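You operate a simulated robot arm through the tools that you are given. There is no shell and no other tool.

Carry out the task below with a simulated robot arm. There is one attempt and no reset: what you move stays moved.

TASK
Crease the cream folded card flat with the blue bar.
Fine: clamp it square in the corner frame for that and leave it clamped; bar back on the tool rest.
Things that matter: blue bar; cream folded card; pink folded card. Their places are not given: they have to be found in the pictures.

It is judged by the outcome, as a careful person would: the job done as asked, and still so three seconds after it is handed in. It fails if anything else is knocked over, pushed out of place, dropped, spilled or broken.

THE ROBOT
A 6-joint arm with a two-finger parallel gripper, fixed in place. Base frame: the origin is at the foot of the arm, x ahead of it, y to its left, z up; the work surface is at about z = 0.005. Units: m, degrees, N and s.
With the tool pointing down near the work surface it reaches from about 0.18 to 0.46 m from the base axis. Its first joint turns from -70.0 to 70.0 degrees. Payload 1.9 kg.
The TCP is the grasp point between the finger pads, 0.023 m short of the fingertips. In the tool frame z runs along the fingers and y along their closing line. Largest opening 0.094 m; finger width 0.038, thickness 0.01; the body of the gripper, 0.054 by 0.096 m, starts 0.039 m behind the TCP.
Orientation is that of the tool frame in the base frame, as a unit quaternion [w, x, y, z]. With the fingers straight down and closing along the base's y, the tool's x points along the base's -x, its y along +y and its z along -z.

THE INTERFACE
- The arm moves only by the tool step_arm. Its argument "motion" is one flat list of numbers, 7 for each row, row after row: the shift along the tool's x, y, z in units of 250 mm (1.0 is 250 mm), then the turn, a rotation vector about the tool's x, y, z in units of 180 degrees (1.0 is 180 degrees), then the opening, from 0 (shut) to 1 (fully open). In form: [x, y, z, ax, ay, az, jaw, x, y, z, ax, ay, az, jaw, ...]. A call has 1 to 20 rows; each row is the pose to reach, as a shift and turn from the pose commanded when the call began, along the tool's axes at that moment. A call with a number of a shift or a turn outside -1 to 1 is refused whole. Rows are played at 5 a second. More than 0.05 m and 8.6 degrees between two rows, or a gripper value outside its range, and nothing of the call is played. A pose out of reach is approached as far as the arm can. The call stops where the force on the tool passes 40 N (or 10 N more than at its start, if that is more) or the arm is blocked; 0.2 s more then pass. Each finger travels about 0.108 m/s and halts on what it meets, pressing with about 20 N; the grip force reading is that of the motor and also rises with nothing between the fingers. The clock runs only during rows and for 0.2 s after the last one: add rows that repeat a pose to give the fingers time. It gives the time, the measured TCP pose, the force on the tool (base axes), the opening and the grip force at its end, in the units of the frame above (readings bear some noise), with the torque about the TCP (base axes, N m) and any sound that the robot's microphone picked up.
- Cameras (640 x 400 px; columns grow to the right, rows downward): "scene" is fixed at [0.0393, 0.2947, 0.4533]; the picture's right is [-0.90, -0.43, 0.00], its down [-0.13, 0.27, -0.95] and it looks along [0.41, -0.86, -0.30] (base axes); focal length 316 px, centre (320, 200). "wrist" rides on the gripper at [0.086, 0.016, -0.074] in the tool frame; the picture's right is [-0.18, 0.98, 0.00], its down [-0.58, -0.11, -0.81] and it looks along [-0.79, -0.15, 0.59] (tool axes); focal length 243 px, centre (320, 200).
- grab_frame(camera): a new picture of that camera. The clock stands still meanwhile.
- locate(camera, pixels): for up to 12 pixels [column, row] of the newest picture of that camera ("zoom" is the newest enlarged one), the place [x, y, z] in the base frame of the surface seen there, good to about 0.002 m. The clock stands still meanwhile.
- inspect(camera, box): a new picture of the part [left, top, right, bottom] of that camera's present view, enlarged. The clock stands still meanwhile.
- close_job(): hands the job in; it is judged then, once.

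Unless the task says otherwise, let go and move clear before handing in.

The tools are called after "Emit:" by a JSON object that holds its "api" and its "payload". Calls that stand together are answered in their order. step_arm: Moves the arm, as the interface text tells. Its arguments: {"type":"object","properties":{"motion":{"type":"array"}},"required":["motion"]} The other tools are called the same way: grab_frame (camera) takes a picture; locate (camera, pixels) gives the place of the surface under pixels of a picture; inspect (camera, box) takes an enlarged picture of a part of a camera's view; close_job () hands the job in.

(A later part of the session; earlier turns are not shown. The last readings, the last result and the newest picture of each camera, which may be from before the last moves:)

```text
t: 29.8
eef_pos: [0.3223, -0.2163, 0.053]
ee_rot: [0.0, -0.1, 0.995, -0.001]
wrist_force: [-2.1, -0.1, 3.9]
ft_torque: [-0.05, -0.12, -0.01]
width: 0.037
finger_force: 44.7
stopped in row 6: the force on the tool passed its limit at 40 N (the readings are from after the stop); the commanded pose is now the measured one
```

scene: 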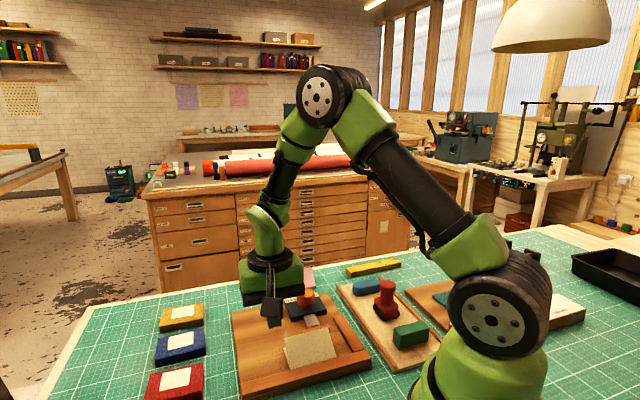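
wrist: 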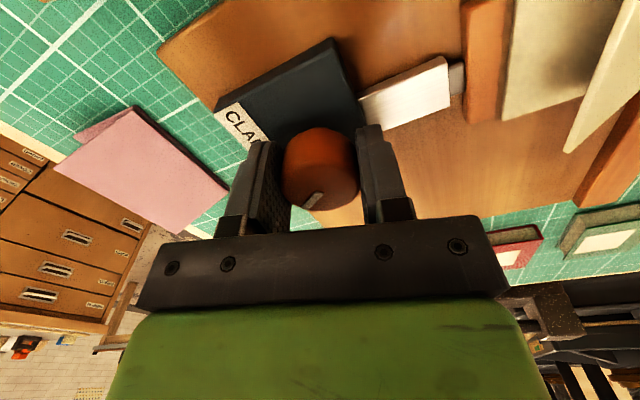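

The hand is at yaw −11.5° (43° turned so far) and rest forces are small. I'll check the pad's progress in the pictures before turning on.

Emit:
{"api": "grab_frame", "payload": {"camera": "wrist"}}

Emit:
{"api": "inspect", "payload": {"camera": "scene", "box": [240, 270, 380, 370]}}

```text
taken
```

wrist: 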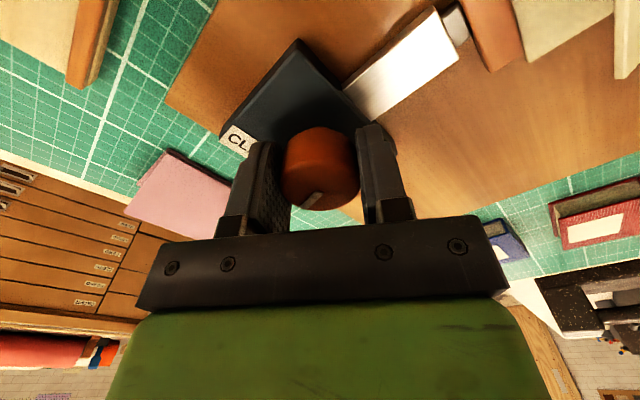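

```text
4.00 times, centred on (310, 320) of scene
```

zoom: 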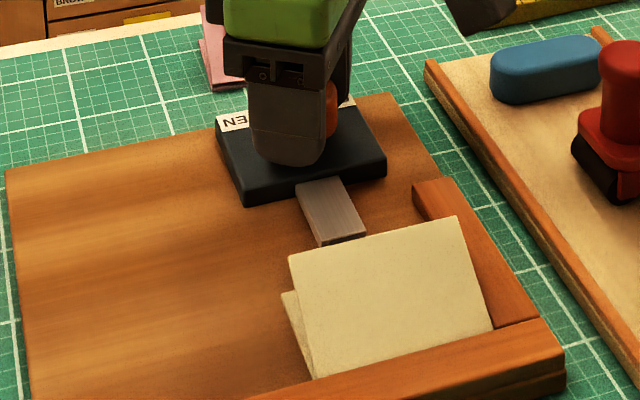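

The plunger keeps extending and the pad is close to the card. After a stop, the command is re-zeroed to a noisy reading, so I'll hold one row first and read the true preload.

Emit:
{"api": "step_arm", "payload": {"motion": [0, 0, 0, 0, 0, 0, 0.36, 0, 0, 0, 0, 0, 0, 0.36]}}

```text
t: 30.4
eef_pos: [0.3228, -0.2165, 0.0543]
ee_rot: [0.0, -0.099, 0.995, 0.0]
wrist_force: [-2.6, 0.6, 5.7]
ft_torque: [0.02, 0.0, 0.01]
width: 0.0372
finger_force: 45.1
```

Preload is small (≈6 N). I continue turning 12° more.

Emit:
{"api": "step_arm", "payload": {"motion": [0, 0, 0, 0, 0, 0.0111, 0.36, 0, 0, 0, 0, 0, 0.0222, 0.36, 0, 0, 0, 0, 0, 0.0333, 0.36, 0, 0, 0, 0, 0, 0.0444, 0.36, 0, 0, 0, 0, 0, 0.0556, 0.36]}}

```text
t: 31.6
eef_pos: [0.3216, -0.216, 0.0539]
ee_rot: [0.001, -0.012, 1.0, 0.0]
wrist_force: [9.7, 3.0, -7.2]
ft_torque: [-0.14, -0.57, 0.0]
width: 0.0373
finger_force: 44.4
```

Yaw is −1.4° with ~12 N residual. I apply a small correction and continue another 12°.

Emit:
{"api": "step_arm", "payload": {"motion": [-0.0008, 0.0002, 0.0006, 0, 0, 0.0, 0.36, -0.0008, 0.0002, 0.0006, 0, 0, 0.0111, 0.36, -0.0008, 0.0002, 0.0006, 0, 0, 0.0222, 0.36, -0.0008, 0.0002, 0.0006, 0, 0, 0.0333, 0.36, -0.0008, 0.0002, 0.0006, 0, 0, 0.0444, 0.36, -0.0008, 0.0002, 0.0006, 0, 0, 0.0556, 0.36]}}

Emit:
{"api": "inspect", "payload": {"camera": "scene", "box": [240, 270, 380, 370]}}

```text
t: 33.0
eef_pos: [0.3224, -0.2172, 0.0535]
ee_rot: [-0.001, 0.076, 0.997, -0.001]
wrist_force: [0.1, 4.7, 10.1]
ft_torque: [0.17, 0.61, 0.03]
width: 0.0373
finger_force: 44.7
```

```text
4.00 times, centred on (310, 320) of scene
```

zoom: 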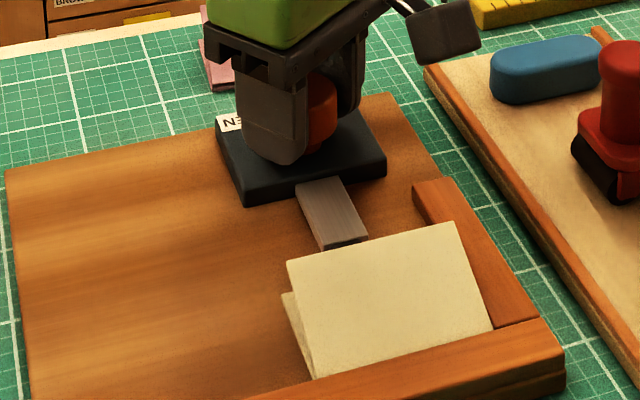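

Yaw +8.7° (64° turned); forces are low and the plunger tip reaches the card's open edge. Continue another 12°.

Emit:
{"api": "step_arm", "payload": {"motion": [0, 0.0004, -0.001, 0, 0, 0.0, 0.36, 0, 0.0004, -0.001, 0, 0, 0.0111, 0.36, 0, 0.0004, -0.001, 0, 0, 0.0222, 0.36, 0, 0.0004, -0.001, 0, 0, 0.0333, 0.36, 0, 0.0004, -0.001, 0, 0, 0.0444, 0.36, 0, 0.0004, -0.001, 0, 0, 0.0556, 0.36]}}

Emit:
{"api": "inspect", "payload": {"camera": "scene", "box": [240, 270, 380, 370]}}

Emit:
{"api": "grab_frame", "payload": {"camera": "wrist"}}

```text
t: 34.4
eef_pos: [0.3216, -0.2168, 0.054]
ee_rot: [0.0, 0.162, 0.987, 0.0]
wrist_force: [-8.3, -3.7, 5.0]
ft_torque: [-0.45, -0.54, 0.01]
width: 0.0371
finger_force: 44.9
```

```text
4.00 times, centred on (310, 320) of scene
```

zoom: 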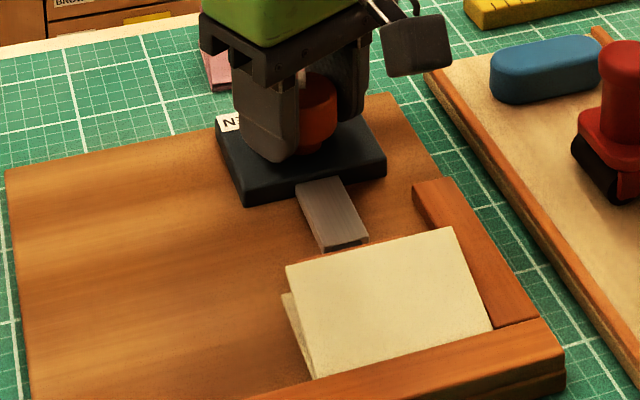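

```text
taken
```

wrist: 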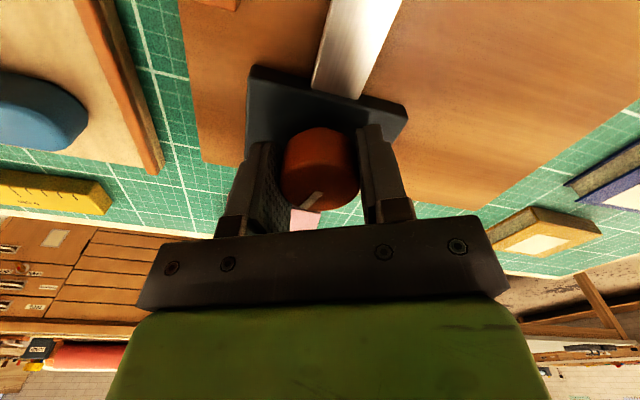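

74° turned now. The upper leaf's edge has shifted slightly in the scene zoom, so I'll measure where the leaf and the pad are.

Emit:
{"api": "locate", "payload": {"camera": "zoom", "pixels": [[288, 268], [370, 248], [450, 231], [285, 296], [300, 340], [345, 243], [335, 215], [488, 325], [317, 376], [400, 352], [365, 240], [320, 185]]}}

```text
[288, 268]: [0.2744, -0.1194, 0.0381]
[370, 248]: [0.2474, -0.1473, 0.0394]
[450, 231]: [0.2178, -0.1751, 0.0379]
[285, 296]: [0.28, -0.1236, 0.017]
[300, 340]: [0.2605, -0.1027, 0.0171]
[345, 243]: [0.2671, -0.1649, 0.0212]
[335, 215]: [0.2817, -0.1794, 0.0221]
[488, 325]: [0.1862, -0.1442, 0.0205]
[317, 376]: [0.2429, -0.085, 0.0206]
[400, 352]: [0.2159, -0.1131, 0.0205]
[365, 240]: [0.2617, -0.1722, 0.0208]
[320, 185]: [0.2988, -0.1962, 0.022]
```

The pad has advanced ~8–9 mm so far (plunger tip at t≈0.305) and the card is still flush in the corner (fold t≈0.232, end s≈0.0297). I continue turning in 12° increments with small force corrections.

Emit:
{"api": "step_arm", "payload": {"motion": [0.0006, -0.0006, -0.0005, 0, 0, 0.0, 0.36, 0.0006, -0.0006, -0.0005, 0, 0, 0.0111, 0.36, 0.0006, -0.0006, -0.0005, 0, 0, 0.0222, 0.36, 0.0006, -0.0006, -0.0005, 0, 0, 0.0333, 0.36, 0.0006, -0.0006, -0.0005, 0, 0, 0.0444, 0.36, 0.0006, -0.0006, -0.0005, 0, 0, 0.0556, 0.36, 0.0006, -0.0006, -0.0005, 0, 0, 0.0667, 0.36]}}

```text
t: 36.0
eef_pos: [0.3221, -0.2154, 0.0536]
ee_rot: [-0.001, 0.265, 0.964, 0.0]
wrist_force: [6.2, -1.1, -9.8]
ft_torque: [-0.65, -1.17, 0.0]
width: 0.0374
finger_force: 45.1
```

Yaw +30.7° (86° turned); side forces are low, with a 1.3 N·m tilt torque about the closing axis. I'll continue with a half-degree tilt relief included.

Emit:
{"api": "step_arm", "payload": {"motion": [-0.0006, 0.0002, 0.001, 0, -0.0028, 0.0, 0.36, -0.0006, 0.0002, 0.001, 0, -0.0028, 0.0111, 0.36, -0.0006, 0.0002, 0.001, 0, -0.0028, 0.0222, 0.36, -0.0006, 0.0002, 0.001, 0, -0.0028, 0.0333, 0.36, -0.0006, 0.0002, 0.001, 0, -0.0028, 0.0444, 0.36, -0.0006, 0.0002, 0.001, 0, -0.0028, 0.0556, 0.36]}}

Emit:
{"api": "inspect", "payload": {"camera": "scene", "box": [240, 270, 380, 370]}}

```text
t: 37.4
eef_pos: [0.3223, -0.2164, 0.0558]
ee_rot: [0.004, 0.348, 0.938, -0.001]
wrist_force: [-13.7, 14.0, 31.8]
ft_torque: [-0.06, -0.17, 0.04]
width: 0.0373
finger_force: 45.1
```

```text
4.00 times, centred on (310, 320) of scene
```

zoom: 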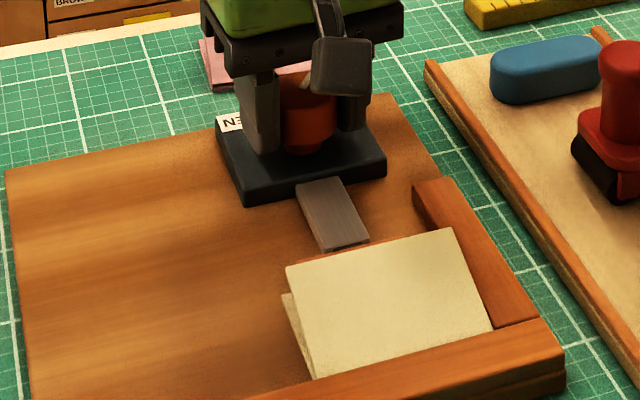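

Yaw +40.7° (96° turned), but the plunger tip at (345,243) hasn't moved since +18.7°, so the pad may be in contact — or the knob slipped. I'll check the pointer in the wrist view.

Emit:
{"api": "grab_frame", "payload": {"camera": "wrist"}}

Emit:
{"api": "inspect", "payload": {"camera": "wrist", "box": [200, 20, 440, 220]}}

```text
taken
```

wrist: 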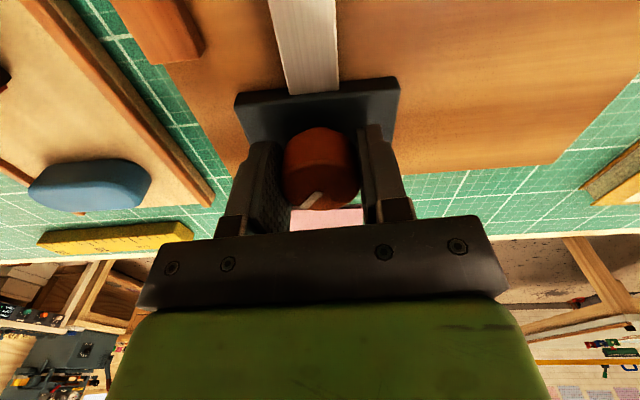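

```text
2.00 times, centred on (320, 120) of wrist
```

zoom: 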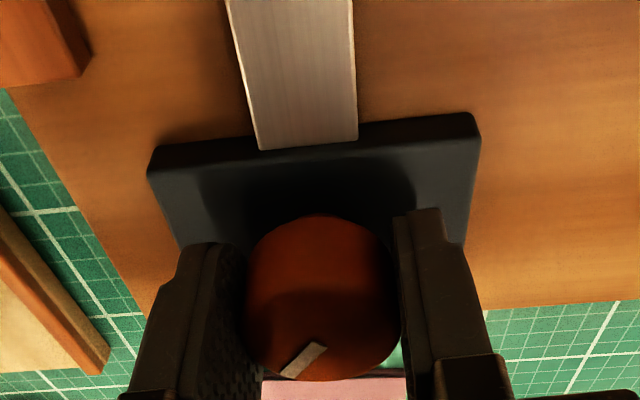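

The pointer now looks more tilted in the hand's view than before, so some slip may have occurred. I'll locate the pointer ends to get its true direction.

Emit:
{"api": "locate", "payload": {"camera": "zoom", "pixels": [[321, 346], [303, 361], [287, 375], [248, 320], [398, 320], [320, 378], [305, 120], [255, 10], [350, 10]]}}

```text
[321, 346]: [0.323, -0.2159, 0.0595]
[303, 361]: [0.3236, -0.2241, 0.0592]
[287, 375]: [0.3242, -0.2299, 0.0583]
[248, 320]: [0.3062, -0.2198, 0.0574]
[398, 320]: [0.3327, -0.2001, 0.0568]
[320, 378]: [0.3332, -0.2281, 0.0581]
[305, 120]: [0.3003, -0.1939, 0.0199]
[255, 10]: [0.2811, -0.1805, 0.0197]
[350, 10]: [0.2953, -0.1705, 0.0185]
```

The pointer direction is now −85° (it started at +13°), so it turned with the hand and points at the CLAMP word. I'll relieve the preload, then turn a few degrees more to find the end stop.

Emit:
{"api": "step_arm", "payload": {"motion": [0.0009, 0, -0.0015, 0, 0, 0, 0.36, 0.0016, 0, -0.0026, 0, 0, 0, 0.36, 0.0016, 0, -0.0026, 0, 0, 0.0083, 0.36, 0.0016, 0, -0.0026, 0, 0, 0.0167, 0.36, 0.0016, 0, -0.0026, 0, 0, 0.025, 0.36, 0.0016, 0, -0.0026, 0, 0, 0.0333, 0.36]}}

Emit:
{"api": "inspect", "payload": {"camera": "scene", "box": [240, 270, 380, 370]}}

```text
t: 38.8
eef_pos: [0.3228, -0.2159, 0.0542]
ee_rot: [0.004, 0.396, 0.918, -0.001]
wrist_force: [4.3, 6.5, -12.8]
ft_torque: [-0.79, -0.9, 0.03]
width: 0.0372
finger_force: 44.7
```

```text
4.00 times, centred on (310, 320) of scene
```

zoom: 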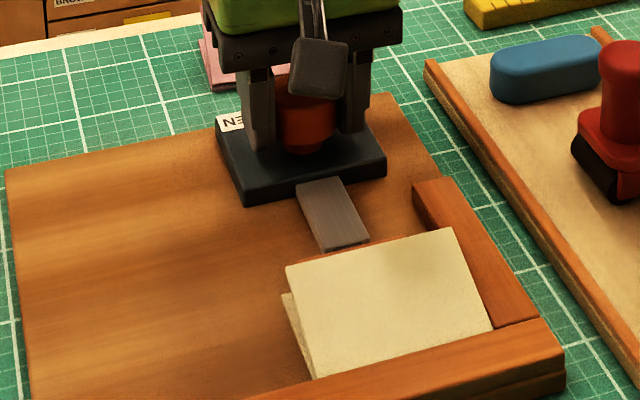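

The plunger hasn't moved further and torque is still ~0. I'll turn another 10° to see if a stop is felt at the symmetrical position.

Emit:
{"api": "step_arm", "payload": {"motion": [0, 0.0006, 0.0006, 0, -0.001, 0, 0.36, 0, 0.0008, 0.0006, 0, -0.001, 0.0111, 0.36, 0, 0.0008, 0.0006, 0, -0.001, 0.0222, 0.36, 0, 0.0008, 0.0006, 0, -0.001, 0.0333, 0.36, 0, 0.0008, 0.0006, 0, -0.001, 0.0444, 0.36, 0, 0.0008, 0.0006, 0, -0.001, 0.0556, 0.36]}}

Emit:
{"api": "inspect", "payload": {"camera": "wrist", "box": [200, 20, 440, 220]}}

```text
t: 40.2
eef_pos: [0.3217, -0.2162, 0.0534]
ee_rot: [0.005, 0.476, 0.879, -0.002]
wrist_force: [-11.5, -0.6, 0.3]
ft_torque: [0.45, 0.96, -0.01]
width: 0.0374
finger_force: 45.0
```

```text
2.00 times, centred on (320, 120) of wrist
```

zoom: 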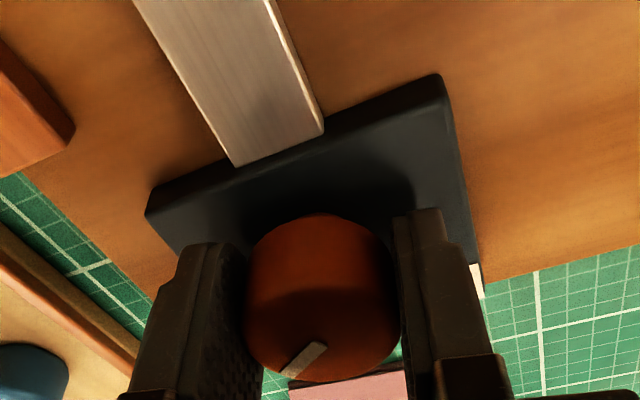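

Hand yaw is +56.8° and the pointer still moves with it. I'll verify the pointer direction and the plunger position now.

Emit:
{"api": "locate", "payload": {"camera": "zoom", "pixels": [[321, 346], [303, 361], [287, 375], [230, 165], [322, 130], [475, 280]]}}

Emit:
{"api": "inspect", "payload": {"camera": "scene", "box": [240, 270, 380, 370]}}

```text
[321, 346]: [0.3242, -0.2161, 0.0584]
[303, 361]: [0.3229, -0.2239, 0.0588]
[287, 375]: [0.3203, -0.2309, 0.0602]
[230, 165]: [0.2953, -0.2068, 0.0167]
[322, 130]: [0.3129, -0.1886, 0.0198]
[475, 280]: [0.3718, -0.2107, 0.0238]
```

```text
4.00 times, centred on (310, 320) of scene
```

zoom: 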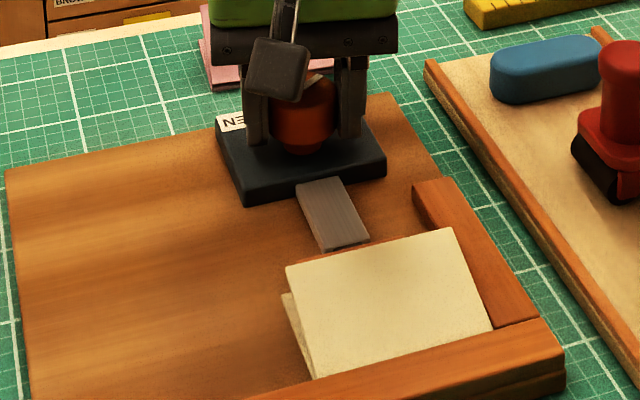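

The pointer now reads −105°, mirror-symmetric to its OPEN position about the label; the pad is resting at the card. I'll try 5° more to feel for a stop.

Emit:
{"api": "step_arm", "payload": {"motion": [0.0006, 0, 0, 0, 0.001, 0, 0.36, 0.0008, 0, 0, 0, 0.001, 0.0083, 0.36, 0.0008, 0, 0, 0, 0.001, 0.0167, 0.36, 0.0008, 0, 0, 0, 0.001, 0.025, 0.36, 0.0008, 0, 0, 0, 0.001, 0.0333, 0.36, 0.0008, 0, 0, 0, 0.001, 0.0333, 0.36]}}

Emit:
{"api": "inspect", "payload": {"camera": "wrist", "box": [200, 20, 440, 220]}}

```text
t: 41.6
eef_pos: [0.321, -0.2155, 0.0535]
ee_rot: [0.005, 0.519, 0.855, -0.001]
wrist_force: [-8.0, -0.2, -5.7]
ft_torque: [-0.14, 0.06, 0.7]
width: 0.0374
finger_force: 45.0
```

```text
2.00 times, centred on (320, 120) of wrist
```

zoom: 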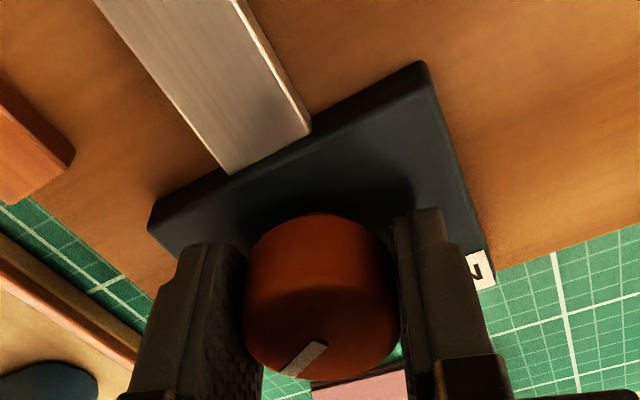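

A clear stop: torque jumped to 0.7 N·m, so the clamp is fully closed. I release the knob and rise straight up.

Emit:
{"api": "step_arm", "payload": {"motion": [0, 0, 0, 0, 0, 0, 0.45, 0, 0, 0, 0, 0, 0, 0.65, 0, 0, 0, 0, 0, 0, 0.65, 0, 0, -0.1, 0, 0, 0, 0.65, 0, 0, -0.2, 0, 0, 0, 0.65, 0, 0, -0.3, 0, 0, 0, 0.65, 0, 0, -0.3, 0, 0, 0, 0.65]}}

Emit:
{"api": "grab_frame", "payload": {"camera": "wrist"}}

Emit:
{"api": "inspect", "payload": {"camera": "scene", "box": [240, 260, 380, 370]}}

```text
t: 43.2
eef_pos: [0.3205, -0.2138, 0.1302]
ee_rot: [0.005, 0.52, 0.854, 0.0]
wrist_force: [0.0, -0.2, -0.3]
ft_torque: [0.02, -0.03, 0.02]
width: 0.0613
finger_force: 0.1
```

```text
taken
```

wrist: 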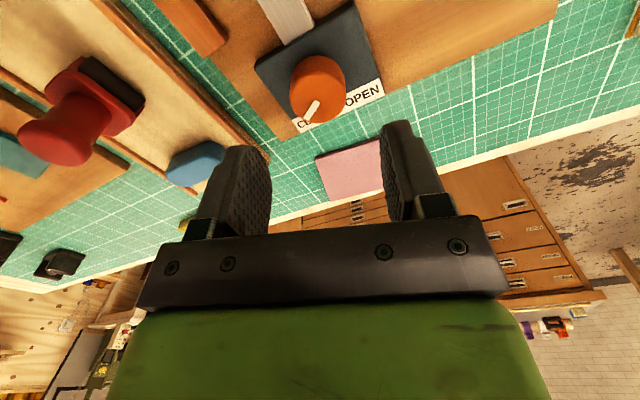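

```text
3.64 times, centred on (310, 315) of scene
```

zoom: 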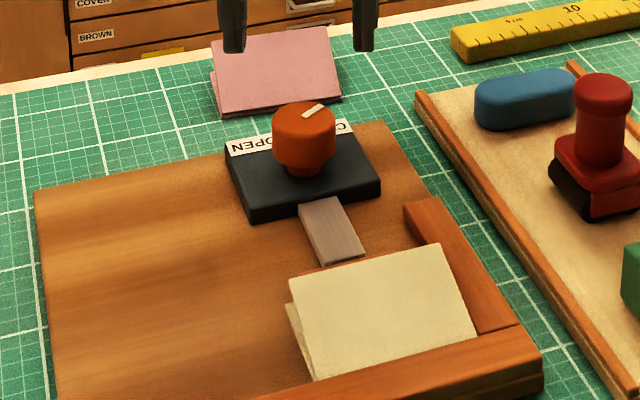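

The clamp is set (pointer on the CLAMP side, pad against the card) and the pink card is untouched. I'll level the small tool tilt and rise first.

Emit:
{"api": "step_arm", "payload": {"motion": [0, 0, -0.14, 0, 0.0028, 0, 0.65, 0, 0, -0.28, 0, 0.0028, 0, 0.65, 0, 0, -0.28, 0, 0.0028, 0, 0.65]}}

```text
t: 44.0
eef_pos: [0.3196, -0.2121, 0.201]
ee_rot: [0.002, 0.52, 0.854, 0.002]
wrist_force: [0.7, 0.2, 0.4]
ft_torque: [-0.02, 0.01, 0.0]
width: 0.061
finger_force: 0.0
```

Level again (quaternion ≈[0,0.52,0.854,0]). Now I carry the hand, still high, to above the blue bar and turn to −45°.

Emit:
{"api": "step_arm", "payload": {"motion": [-0.0206, -0.0416, 0, 0, 0, -0.0427, 0.65, -0.0411, -0.0831, 0, 0, 0, -0.0854, 0.65, -0.0617, -0.1247, 0, 0, 0, -0.1281, 0.65, -0.0823, -0.1663, 0, 0, 0, -0.1709, 0.65, -0.1029, -0.2079, 0, 0, 0, -0.2136, 0.65, -0.1234, -0.2494, 0, 0, 0, -0.2563, 0.65, -0.144, -0.291, 0, 0, 0, -0.299, 0.65, -0.1646, -0.3326, 0, 0, 0, -0.3417, 0.65, -0.1851, -0.3741, 0, 0, 0, -0.3844, 0.65, -0.2057, -0.4157, 0, 0, 0, -0.4271, 0.65, -0.2263, -0.4573, 0, 0, 0, -0.4699, 0.65, -0.2469, -0.4989, 0, 0, 0, -0.5126, 0.65, -0.2674, -0.5404, 0, 0, 0, -0.5553, 0.65, -0.288, -0.582, 0, 0, 0, -0.598, 0.65, -0.288, -0.582, 0, 0, 0, -0.598, 0.65]}}

Emit:
{"api": "grab_frame", "payload": {"camera": "wrist"}}

Emit:
{"api": "inspect", "payload": {"camera": "scene", "box": [320, 250, 460, 350]}}

```text
t: 47.2
eef_pos: [0.225, -0.3446, 0.199]
ee_rot: [0.004, -0.383, 0.924, 0.001]
wrist_force: [0.8, 0.6, -0.1]
ft_torque: [0.02, -0.01, 0.0]
width: 0.0612
finger_force: 0.1
```

```text
taken
```

wrist: 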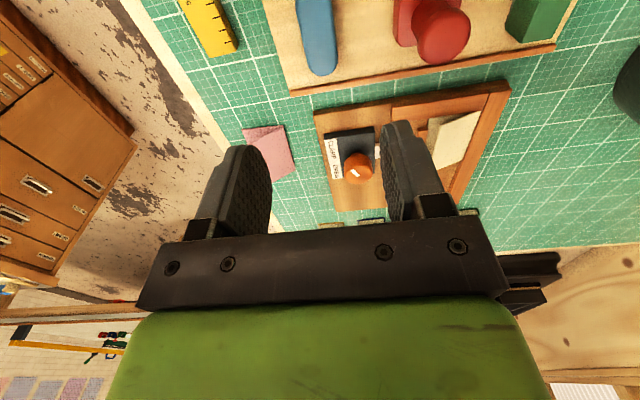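

```text
4.00 times, centred on (390, 300) of scene
```

zoom: 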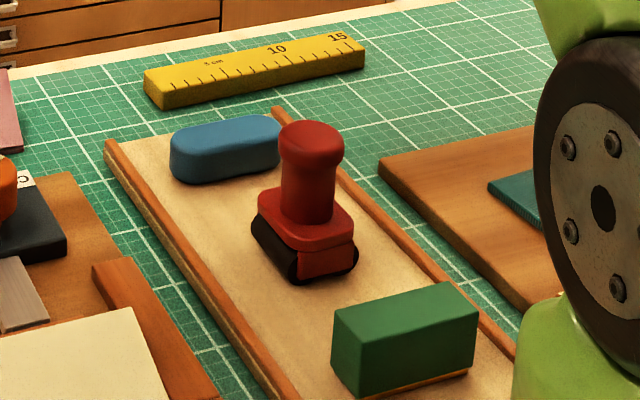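

The bar appears at (318,40) in the wrist view, aligned vertically (along the frame's u axis) and centred between the fingers. I'll locate its edges.

Emit:
{"api": "locate", "payload": {"camera": "wrist", "pixels": [[301, 20], [331, 20], [305, 50], [336, 50], [320, 70], [318, 20], [320, 50], [300, 70], [345, 45], [410, 5], [440, 35], [318, 5]]}}

Emit:
{"api": "locate", "payload": {"camera": "zoom", "pixels": [[173, 135], [225, 120], [275, 122], [200, 150], [250, 145], [195, 178], [250, 172], [280, 155], [275, 165], [172, 165], [285, 112], [112, 142]]}}

```text
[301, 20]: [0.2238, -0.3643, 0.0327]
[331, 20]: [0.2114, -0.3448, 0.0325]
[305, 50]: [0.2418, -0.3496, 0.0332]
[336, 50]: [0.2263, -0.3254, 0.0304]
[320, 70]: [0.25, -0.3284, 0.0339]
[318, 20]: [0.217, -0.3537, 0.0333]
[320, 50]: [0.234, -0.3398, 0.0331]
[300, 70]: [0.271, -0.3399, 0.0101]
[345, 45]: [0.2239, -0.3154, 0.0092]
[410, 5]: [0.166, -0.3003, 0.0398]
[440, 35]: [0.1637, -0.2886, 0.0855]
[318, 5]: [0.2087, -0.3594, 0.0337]
```

```text
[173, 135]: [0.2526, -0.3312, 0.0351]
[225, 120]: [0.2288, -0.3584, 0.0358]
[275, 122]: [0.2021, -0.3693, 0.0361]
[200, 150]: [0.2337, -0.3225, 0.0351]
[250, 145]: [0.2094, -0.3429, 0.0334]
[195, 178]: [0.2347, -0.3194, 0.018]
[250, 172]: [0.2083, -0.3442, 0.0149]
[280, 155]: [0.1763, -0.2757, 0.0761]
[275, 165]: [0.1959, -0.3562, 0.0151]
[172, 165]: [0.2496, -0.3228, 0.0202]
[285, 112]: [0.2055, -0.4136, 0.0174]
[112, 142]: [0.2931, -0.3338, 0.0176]
```

The bar spans t=0.3905–0.4175 (27 mm wide), s=−0.120…−0.0545 (65 mm long), top ≈0.0345. I'll descend around its middle with the tips stopping ~8 mm above its underside, so the fingers later clear the rail top.

Emit:
{"api": "step_arm", "payload": {"motion": [0.005, -0.003, 0.1, 0, 0.0028, 0, 0.5, 0.0096, -0.0052, 0.22, 0, 0.0028, 0, 0.5, 0.0096, -0.0052, 0.34, 0, 0.0028, 0, 0.5, 0.0096, -0.0052, 0.45, 0, 0.0028, 0, 0.5, 0.0096, -0.0052, 0.54, 0, 0.0028, 0, 0.5, 0.0096, -0.0052, 0.6, 0, 0.0028, 0, 0.5, 0.0096, -0.0052, 0.62, 0, 0.0028, 0, 0.5, 0.0096, -0.0052, 0.62, 0, 0.0028, 0, 0.5]}}

Emit:
{"api": "grab_frame", "payload": {"camera": "wrist"}}

Emit:
{"api": "inspect", "payload": {"camera": "scene", "box": [320, 250, 460, 350]}}

```text
t: 49.0
eef_pos: [0.2262, -0.3493, 0.0432]
ee_rot: [-0.001, -0.383, 0.924, -0.002]
wrist_force: [0.9, 0.2, 0.1]
ft_torque: [-0.01, 0.03, 0.01]
width: 0.0469
finger_force: 0.0
```

```text
taken
```

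wrist: 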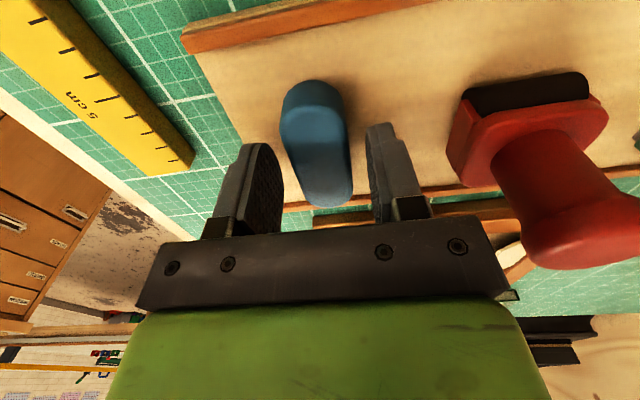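

```text
4.00 times, centred on (390, 300) of scene
```

zoom: 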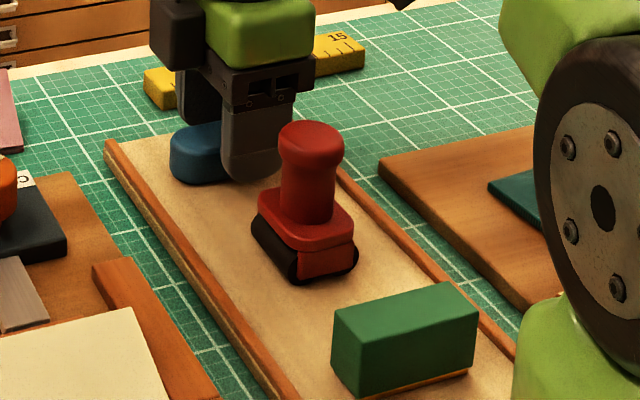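

The wrist view geometry matches the bar being centred under the TCP in both directions (ends at rows ~81 and ~206 as predicted). I close the fingers on the bar.

Emit:
{"api": "step_arm", "payload": {"motion": [0, 0, 0, 0, 0, 0, 0.4, 0, 0, 0, 0, 0, 0, 0.3, 0, 0, 0, 0, 0, 0, 0.2, 0, 0, 0, 0, 0, 0, 0.15]}}

```text
t: 50.0
eef_pos: [0.2259, -0.3489, 0.0439]
ee_rot: [-0.001, -0.383, 0.924, -0.002]
wrist_force: [-0.3, -0.1, 0.0]
ft_torque: [-0.02, 0.02, 0.01]
width: 0.029
finger_force: 19.9
```

The bar is gripped (29 mm). I lift it straight up, first checking it comes along.

Emit:
{"api": "step_arm", "payload": {"motion": [0, 0, -0.04, 0, 0, 0, 0.15, 0, 0, -0.12, 0, 0, 0, 0.15, 0, 0, -0.24, 0, 0, 0, 0.15, 0, 0, -0.36, 0, 0, 0, 0.15, 0, 0, -0.5, 0, 0, 0, 0.15, 0, 0, -0.5, 0, 0, 0, 0.15]}}

Emit:
{"api": "grab_frame", "payload": {"camera": "wrist"}}

Emit:
{"api": "grab_frame", "payload": {"camera": "scene"}}

```text
t: 51.4
eef_pos: [0.2244, -0.3484, 0.1701]
ee_rot: [-0.002, -0.383, 0.924, -0.001]
wrist_force: [0.2, -0.1, -0.6]
ft_torque: [0.01, 0.01, 0.0]
width: 0.029
finger_force: 19.9
```

```text
taken
```

wrist: 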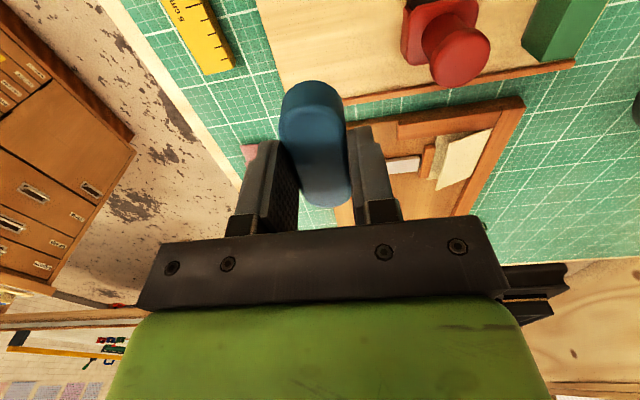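

```text
taken
```

scene: 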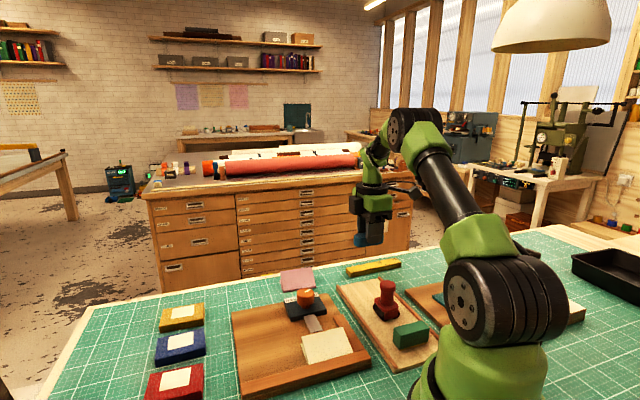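

The bar is held straight between the fingers. I carry it high to above the fold line (s≈0.085, t≈0.2455).

Emit:
{"api": "step_arm", "payload": {"motion": [-0.0689, 0.0642, 0, 0, 0, 0, 0.15, -0.1378, 0.1284, 0, 0, 0, 0, 0.15, -0.2066, 0.1926, 0, 0, 0, 0, 0.15, -0.2755, 0.2568, 0, 0, 0, 0, 0.15, -0.3444, 0.321, 0, 0, 0, 0, 0.15, -0.4133, 0.3852, 0, 0, 0, 0, 0.15, -0.4822, 0.4494, 0, 0, 0, 0, 0.15, -0.551, 0.5136, 0, 0, 0, 0, 0.15, -0.6199, 0.5778, 0, 0, 0, 0, 0.15, -0.6888, 0.642, 0, 0, 0, 0, 0.15, -0.6888, 0.642, 0, 0, 0, 0, 0.15]}}

Emit:
{"api": "grab_frame", "payload": {"camera": "wrist"}}

Emit:
{"api": "inspect", "payload": {"camera": "scene", "box": [220, 230, 400, 390]}}

```text
t: 53.8
eef_pos: [0.2338, -0.1121, 0.1676]
ee_rot: [-0.001, -0.383, 0.924, -0.001]
wrist_force: [-0.8, -0.7, 0.6]
ft_torque: [0.02, -0.01, 0.0]
width: 0.0293
finger_force: 20.2
```

```text
taken
```

wrist: 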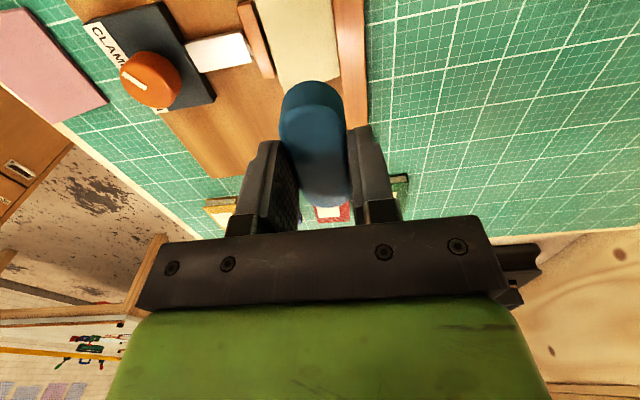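

```text
2.50 times, centred on (310, 310) of scene
```

zoom: 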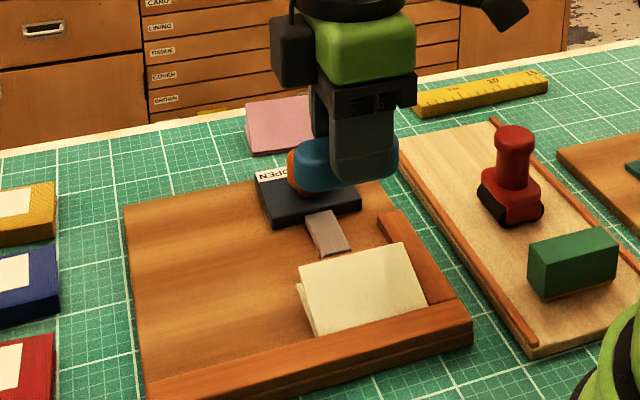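

The bar hangs over the fold: TCP s≈0.086, t≈0.245. I lower it until its underside is just above the raised leaf.

Emit:
{"api": "step_arm", "payload": {"motion": [0, 0, 0.09, 0, 0, 0, 0.15, 0, 0, 0.18, 0, 0, 0, 0.15, 0, 0, 0.27, 0, 0, 0, 0.15, 0, 0, 0.34, 0, 0, 0, 0.15, 0, 0, 0.39, 0, 0, 0, 0.15, 0, 0, 0.39, 0, 0, 0, 0.15]}}

Emit:
{"api": "grab_frame", "payload": {"camera": "wrist"}}

Emit:
{"api": "inspect", "payload": {"camera": "scene", "box": [240, 270, 380, 380]}}

```text
t: 55.2
eef_pos: [0.2315, -0.1126, 0.0699]
ee_rot: [-0.001, -0.382, 0.924, -0.002]
wrist_force: [0.1, 0.3, -0.3]
ft_torque: [0.0, -0.01, 0.01]
width: 0.0293
finger_force: 20.0
```

```text
taken
```

wrist: 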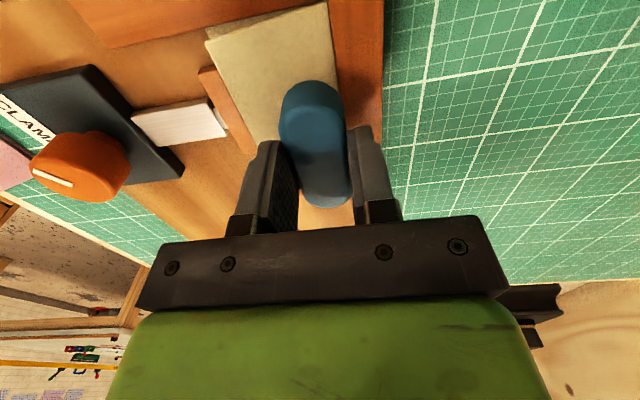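

```text
3.64 times, centred on (310, 325) of scene
```

zoom: 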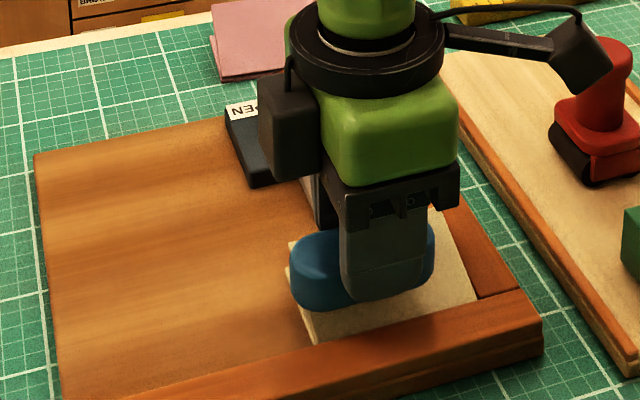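

The bar is right above the card with no force. I press down in 2 mm steps toward the leaf.

Emit:
{"api": "step_arm", "payload": {"motion": [0, 0, 0.008, 0, 0, 0, 0.15, 0, 0, 0.016, 0, 0, 0, 0.15, 0, 0, 0.024, 0, 0, 0, 0.15, 0, 0, 0.032, 0, 0, 0, 0.15, 0, 0, 0.04, 0, 0, 0, 0.15, 0, 0, 0.048, 0, 0, 0, 0.15, 0, 0, 0.056, 0, 0, 0, 0.15]}}

Emit:
{"api": "inspect", "payload": {"camera": "scene", "box": [240, 270, 380, 380]}}

```text
t: 56.8
eef_pos: [0.2329, -0.1116, 0.0563]
ee_rot: [-0.002, -0.383, 0.924, -0.002]
wrist_force: [-0.2, 0.4, -0.4]
ft_torque: [0.04, 0.0, -0.01]
width: 0.0289
finger_force: 19.9
```

```text
3.64 times, centred on (310, 325) of scene
```

zoom: 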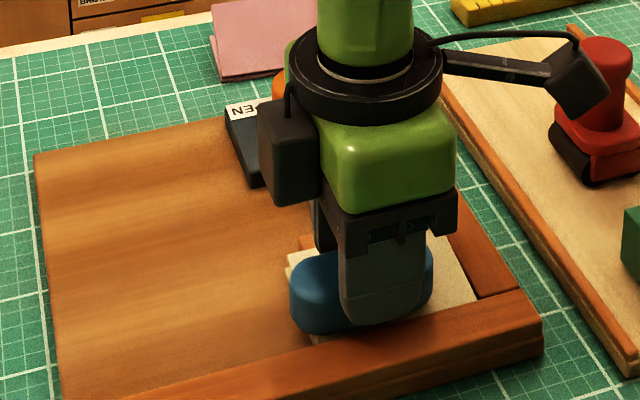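

Still almost no force at z=0.056 (the leaf is yielding softly). I go on in 1 mm steps.

Emit:
{"api": "step_arm", "payload": {"motion": [0, 0, 0.004, 0, 0, 0, 0.15, 0, 0, 0.008, 0, 0, 0, 0.15, 0, 0, 0.012, 0, 0, 0, 0.15, 0, 0, 0.016, 0, 0, 0, 0.15, 0, 0, 0.02, 0, 0, 0, 0.15]}}

```text
t: 58.0
eef_pos: [0.2328, -0.1129, 0.0513]
ee_rot: [-0.002, -0.383, 0.924, -0.002]
wrist_force: [-1.6, 1.7, 17.4]
ft_torque: [0.21, 0.24, 0.02]
width: 0.0294
finger_force: 19.9
```

17 N of contact at z=0.051, with a torque suggesting the load is on the rail side of the bar. I'll look at how the bar sits relative to rail and card.

Emit:
{"api": "inspect", "payload": {"camera": "scene", "box": [270, 310, 370, 380]}}

Emit:
{"api": "inspect", "payload": {"camera": "wrist", "box": [180, 0, 460, 220]}}

```text
5.71 times, centred on (320, 345) of scene
```

zoom: 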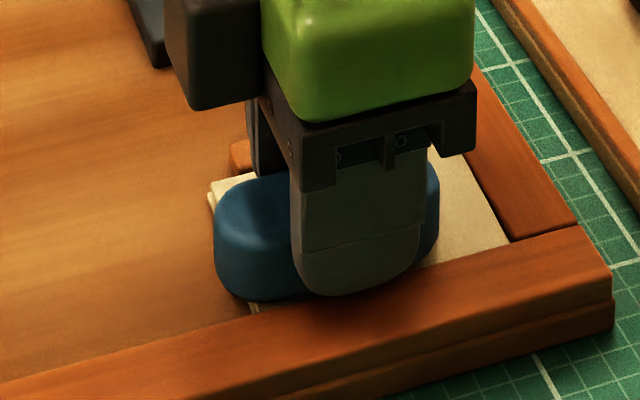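

```text
1.82 times, centred on (320, 110) of wrist
```

zoom: 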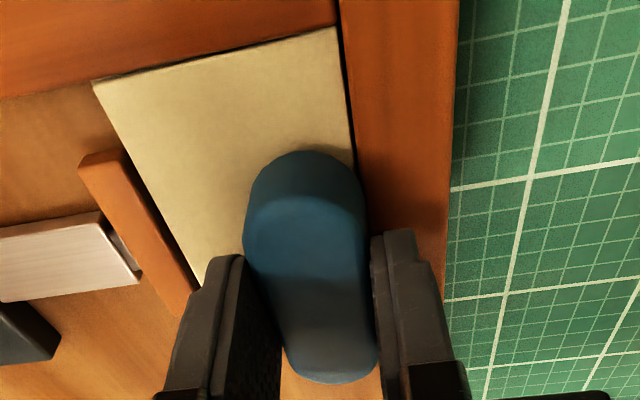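

The leaf is pressed flat, but the bar's right side slightly overlaps the rail edge at (357,175), so it's likely bearing on the rail. I'll lift a few mm, shift 2 mm off the rail, and press again.

Emit:
{"api": "step_arm", "payload": {"motion": [0, 0, -0.008, 0, 0, 0, 0.15, 0, -0.004, -0.016, 0, 0, 0, 0.15, 0, -0.008, -0.016, 0, 0, 0, 0.15, 0, -0.008, -0.008, 0, 0, 0, 0.15, 0, -0.008, -0.004, 0, 0, 0, 0.15, 0, -0.008, 0, 0, 0, 0, 0.15]}}

```text
t: 59.4
eef_pos: [0.2345, -0.1141, 0.0506]
ee_rot: [-0.003, -0.383, 0.924, -0.001]
wrist_force: [0.2, 0.1, 0.2]
ft_torque: [-0.01, 0.02, 0.02]
width: 0.0292
finger_force: 19.8
```

At the same height the force is now zero, confirming it was on the rail before. I press down in sub-mm steps onto the card.

Emit:
{"api": "step_arm", "payload": {"motion": [0, 0, 0.002, 0, 0, 0, 0.15, 0, 0, 0.004, 0, 0, 0, 0.15, 0, 0, 0.006, 0, 0, 0, 0.15, 0, 0, 0.008, 0, 0, 0, 0.15]}}

```text
t: 60.4
eef_pos: [0.2348, -0.115, 0.0488]
ee_rot: [-0.002, -0.383, 0.924, -0.001]
wrist_force: [-0.6, 0.4, 0.0]
ft_torque: [0.0, -0.03, 0.05]
width: 0.0291
finger_force: 20.0
```

Still ~0 N at z=0.0488. Continue down in 0.5 mm steps.

Emit:
{"api": "step_arm", "payload": {"motion": [0, 0, 0.002, 0, 0, 0, 0.15, 0, 0, 0.004, 0, 0, 0, 0.15, 0, 0, 0.006, 0, 0, 0, 0.15, 0, 0, 0.008, 0, 0, 0, 0.15]}}

Emit:
{"api": "inspect", "payload": {"camera": "wrist", "box": [180, 0, 460, 220]}}

```text
t: 61.4
eef_pos: [0.2341, -0.1141, 0.0492]
ee_rot: [-0.001, -0.382, 0.924, -0.002]
wrist_force: [-0.4, 3.4, 16.9]
ft_torque: [0.11, 0.1, -0.03]
width: 0.0294
finger_force: 20.2
```

```text
1.82 times, centred on (320, 110) of wrist
```

zoom: 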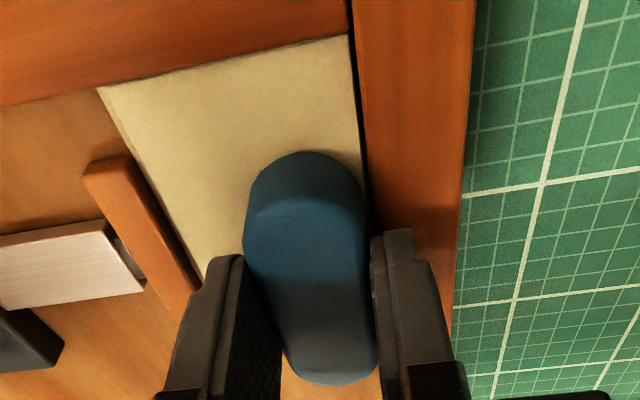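

Now 17 N bears on the card itself (load ~4 mm to the fold side of the bar's centre). I stroke the bar 20 mm along the fold toward the short rail while pressing.

Emit:
{"api": "step_arm", "payload": {"motion": [0.008, 0, 0, 0, 0, 0, 0.15, 0.016, 0, 0, 0, 0, 0, 0.15, 0.024, 0, 0, 0, 0, 0, 0.15, 0.032, 0, 0, 0, 0, 0, 0.15, 0.04, 0, 0, 0, 0, 0, 0.15, 0.048, 0, 0, 0, 0, 0, 0.15, 0.056, 0, 0, 0, 0, 0, 0.15, 0.064, 0, 0, 0, 0, 0, 0.15, 0.072, 0, 0, 0, 0, 0, 0.15]}}

Emit:
{"api": "inspect", "payload": {"camera": "wrist", "box": [180, 0, 460, 220]}}

```text
t: 63.4
eef_pos: [0.2216, -0.1287, 0.0479]
ee_rot: [-0.002, -0.384, 0.923, -0.001]
wrist_force: [0.5, 1.7, 5.3]
ft_torque: [0.08, -0.01, 0.0]
width: 0.029
finger_force: 19.9
```

```text
1.82 times, centred on (320, 110) of wrist
```

zoom: 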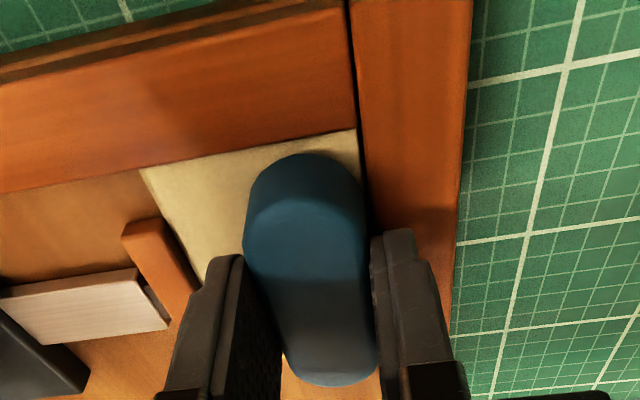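

The stroke reached s≈0.066 but the force fell to ~5 N as the card flattened. I'll lift slightly, return to the far end, and look at the card before a second, firmer stroke.

Emit:
{"api": "step_arm", "payload": {"motion": [0, 0, -0.012, 0, 0, 0, 0.15, 0, 0, -0.04, 0, 0, 0, 0.15, -0.04, 0, -0.04, 0, 0, 0, 0.15, -0.08, 0, -0.04, 0, 0, 0, 0.15, -0.08, 0, -0.04, 0, 0, 0, 0.15]}}

Emit:
{"api": "inspect", "payload": {"camera": "scene", "box": [260, 300, 370, 380]}}

Emit:
{"api": "inspect", "payload": {"camera": "wrist", "box": [180, 0, 460, 220]}}

```text
t: 64.6
eef_pos: [0.237, -0.1122, 0.0573]
ee_rot: [-0.002, -0.383, 0.924, -0.002]
wrist_force: [0.7, -0.2, -0.8]
ft_torque: [0.01, 0.01, 0.0]
width: 0.0289
finger_force: 19.8
```

```text
5.00 times, centred on (315, 340) of scene
```

zoom: 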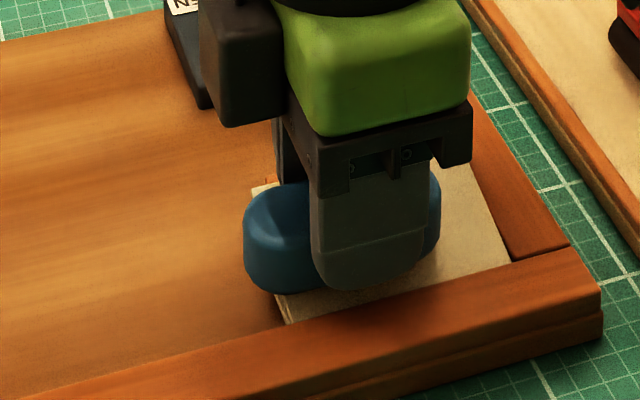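

```text
1.82 times, centred on (320, 110) of wrist
```

zoom: 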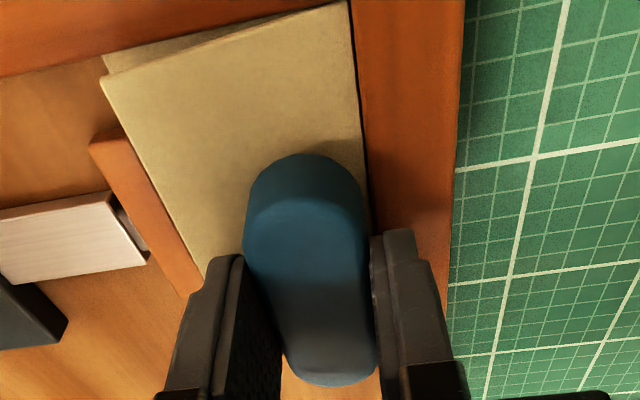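

The leaf has sprung back partly (wedge visible at (105,70)), so it needs firmer, full-length strokes. I press down at the far end again and read the force before stroking.

Emit:
{"api": "step_arm", "payload": {"motion": [0, 0, 0.012, 0, 0, 0, 0.15, 0, 0, 0.024, 0, 0, 0, 0.15, 0, 0, 0.032, 0, 0, 0, 0.15, 0, 0, 0.037, 0, 0, 0, 0.15, 0, 0, 0.04, 0, 0, 0, 0.15, 0, 0, 0.0405, 0, 0, 0, 0.15]}}

```text
t: 66.0
eef_pos: [0.2359, -0.1125, 0.0474]
ee_rot: [-0.002, -0.382, 0.924, -0.002]
wrist_force: [-2.3, 2.8, 18.3]
ft_torque: [0.14, 0.21, -0.04]
width: 0.0291
finger_force: 20.0
```

18 N at the far end. I press a bit deeper, aiming for ~25 N, then stroke with a slight downward feed so the force holds.

Emit:
{"api": "step_arm", "payload": {"motion": [0, 0, 0.001, 0, 0, 0, 0.15, 0, 0, 0.0015, 0, 0, 0, 0.15]}}

```text
t: 66.6
eef_pos: [0.2365, -0.1129, 0.0457]
ee_rot: [-0.002, -0.382, 0.924, -0.002]
wrist_force: [-6.3, 0.0, 37.2]
ft_torque: [0.18, 0.44, 0.03]
width: 0.0292
finger_force: 20.4
```

37 N after only 0.4 mm more, so the stiffness is ~50 N/mm. I ease off 0.2 mm and stroke in short segments while watching the force.

Emit:
{"api": "step_arm", "payload": {"motion": [0, 0, -0.0008, 0, 0, 0, 0.15, 0.004, 0, -0.0008, 0, 0, 0, 0.15, 0.01, 0, -0.0007, 0, 0, 0, 0.15, 0.016, 0, -0.0006, 0, 0, 0, 0.15, 0.022, 0, -0.0005, 0, 0, 0, 0.15]}}

```text
t: 67.8
eef_pos: [0.2333, -0.1158, 0.0465]
ee_rot: [-0.001, -0.383, 0.924, -0.002]
wrist_force: [3.1, 2.5, 9.8]
ft_torque: [0.08, -0.17, 0.03]
width: 0.0295
finger_force: 20.0
```

Force fell to ~10 N after 5 mm. I feed down 0.25 mm and continue the stroke.

Emit:
{"api": "step_arm", "payload": {"motion": [0, 0, 0.001, 0, 0, 0, 0.15, 0.006, 0, 0.0012, 0, 0, 0, 0.15, 0.012, 0, 0.0014, 0, 0, 0, 0.15, 0.018, 0, 0.0016, 0, 0, 0, 0.15, 0.024, 0, 0.0018, 0, 0, 0, 0.15]}}

```text
t: 69.0
eef_pos: [0.2279, -0.1205, 0.0468]
ee_rot: [-0.001, -0.383, 0.924, -0.003]
wrist_force: [5.7, 3.2, 19.5]
ft_torque: [0.15, -0.21, 0.0]
width: 0.0293
finger_force: 19.3
```

19.5 N with normal sliding friction — good. I continue to the short-rail end with the same slight feed.

Emit:
{"api": "step_arm", "payload": {"motion": [0.006, 0, 0.0002, 0, 0, 0, 0.15, 0.012, 0, 0.0004, 0, 0, 0, 0.15, 0.018, 0, 0.0006, 0, 0, 0, 0.15, 0.024, 0, 0.0008, 0, 0, 0, 0.15, 0.03, 0, 0.001, 0, 0, 0, 0.15, 0.036, 0, 0.0012, 0, 0, 0, 0.15, 0.042, 0, 0.0014, 0, 0, 0, 0.15]}}

```text
t: 70.6
eef_pos: [0.2206, -0.129, 0.0463]
ee_rot: [-0.001, -0.383, 0.924, -0.002]
wrist_force: [7.0, 5.2, 26.8]
ft_torque: [0.21, -0.21, 0.05]
width: 0.0295
finger_force: 19.7
```

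The stroke finished at s≈0.065 with 27 N. I lift the bar clear to see whether the card stays flat.

Emit:
{"api": "step_arm", "payload": {"motion": [0, 0, -0.02, 0, 0, 0, 0.15, 0, 0, -0.1, 0, 0, 0, 0.15, 0, 0, -0.22, 0, 0, 0, 0.15, -0.08, 0, -0.3, 0, 0, 0, 0.15, -0.08, 0, -0.3, 0, 0, 0, 0.15]}}

Emit:
{"api": "inspect", "payload": {"camera": "scene", "box": [250, 280, 380, 380]}}

Emit:
{"api": "inspect", "payload": {"camera": "wrist", "box": [140, 0, 460, 220]}}

```text
t: 71.8
eef_pos: [0.2364, -0.1138, 0.1216]
ee_rot: [-0.002, -0.383, 0.924, -0.002]
wrist_force: [1.2, 0.3, 0.3]
ft_torque: [-0.01, -0.02, 0.01]
width: 0.0292
finger_force: 20.3
```

```text
4.00 times, centred on (315, 330) of scene
```

zoom: 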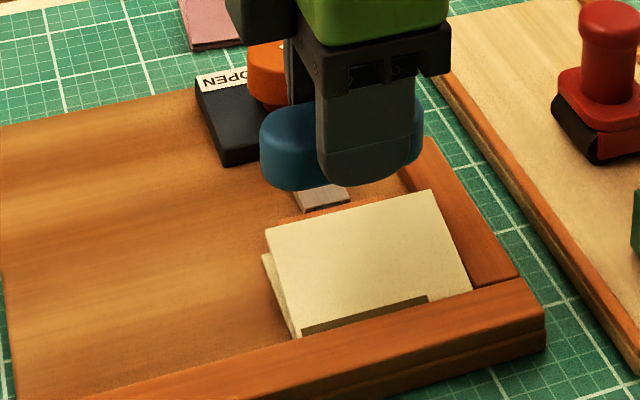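

```text
1.82 times, centred on (300, 110) of wrist
```

zoom: 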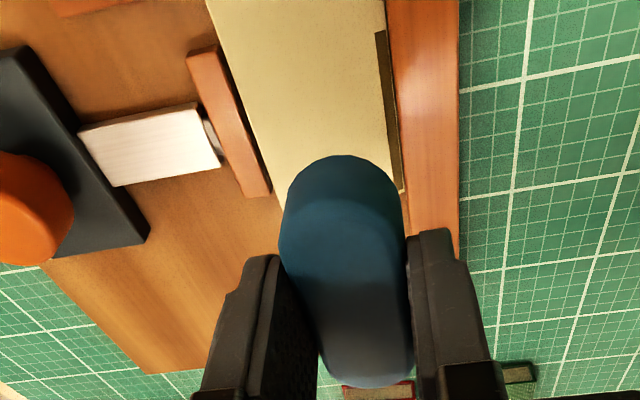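

A dark crease mark now runs along the fold from the free end to about (427,298) in the scene zoom, so roughly three-quarters is creased; the part near the short rail is not. I'll measure the mark's extent.

Emit:
{"api": "locate", "payload": {"camera": "zoom", "pixels": [[378, 34], [390, 34], [390, 188], [403, 190], [384, 5], [396, 110]]}}

Emit:
{"api": "inspect", "payload": {"camera": "scene", "box": [290, 310, 380, 370]}}

```text
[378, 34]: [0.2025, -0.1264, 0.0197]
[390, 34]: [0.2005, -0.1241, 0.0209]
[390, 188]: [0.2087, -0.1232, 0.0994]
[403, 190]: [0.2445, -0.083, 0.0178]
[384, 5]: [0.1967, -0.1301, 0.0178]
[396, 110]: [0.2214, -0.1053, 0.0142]
```

```text
6.67 times, centred on (335, 340) of scene
```

zoom: 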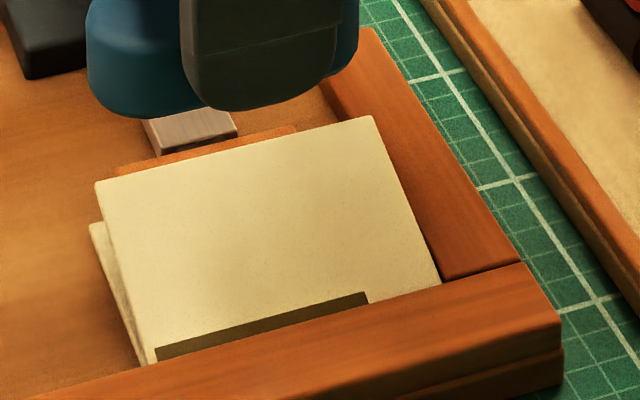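

Emit:
{"api": "locate", "payload": {"camera": "zoom", "pixels": [[158, 345], [260, 318], [364, 293], [438, 280], [150, 360], [366, 300], [97, 185], [370, 118], [400, 289], [92, 228]]}}

```text
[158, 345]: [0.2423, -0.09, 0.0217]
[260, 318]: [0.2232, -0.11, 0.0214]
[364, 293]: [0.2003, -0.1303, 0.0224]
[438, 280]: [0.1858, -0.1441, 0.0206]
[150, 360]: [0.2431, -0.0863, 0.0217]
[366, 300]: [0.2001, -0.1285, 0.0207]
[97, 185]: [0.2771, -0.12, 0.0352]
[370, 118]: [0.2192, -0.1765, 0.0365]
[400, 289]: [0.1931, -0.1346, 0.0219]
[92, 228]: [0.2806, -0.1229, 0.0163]
```

The mark spans s≈0.050–0.110, i.e. about ±18 mm around where the bar's centre travelled, so the last ~20 mm by the short rail remains. I'll press again near that end and push the stroke until the bar's nose meets the short rail.

Emit:
{"api": "step_arm", "payload": {"motion": [0.03, 0, 0.06, 0, 0, 0, 0.15, 0.06, 0, 0.14, 0, 0, 0, 0.15, 0.06, 0, 0.22, 0, 0, 0, 0.15, 0.06, 0, 0.27, 0, 0, 0, 0.15, 0.06, 0, 0.29, 0, 0, 0, 0.15, 0.06, 0, 0.297, 0, 0, 0, 0.15, 0.06, 0, 0.299, 0, 0, 0, 0.15]}}

```text
t: 73.4
eef_pos: [0.2255, -0.1249, 0.0469]
ee_rot: [-0.001, -0.382, 0.924, -0.001]
wrist_force: [-2.0, -0.5, 20.5]
ft_torque: [0.03, 0.05, -0.02]
width: 0.0292
finger_force: 20.1
```

20 N on the card. Stroke 8 mm toward the short rail.

Emit:
{"api": "step_arm", "payload": {"motion": [0.006, 0, 0.0002, 0, 0, 0, 0.15, 0.012, 0, 0.0004, 0, 0, 0, 0.15, 0.018, 0, 0.0006, 0, 0, 0, 0.15, 0.024, 0, 0.0008, 0, 0, 0, 0.15, 0.03, 0, 0.001, 0, 0, 0, 0.15]}}

```text
t: 74.6
eef_pos: [0.2188, -0.1298, 0.0465]
ee_rot: [-0.001, -0.384, 0.923, -0.002]
wrist_force: [19.1, 18.4, 25.4]
ft_torque: [0.37, -0.34, -0.04]
width: 0.0296
finger_force: 20.4
```

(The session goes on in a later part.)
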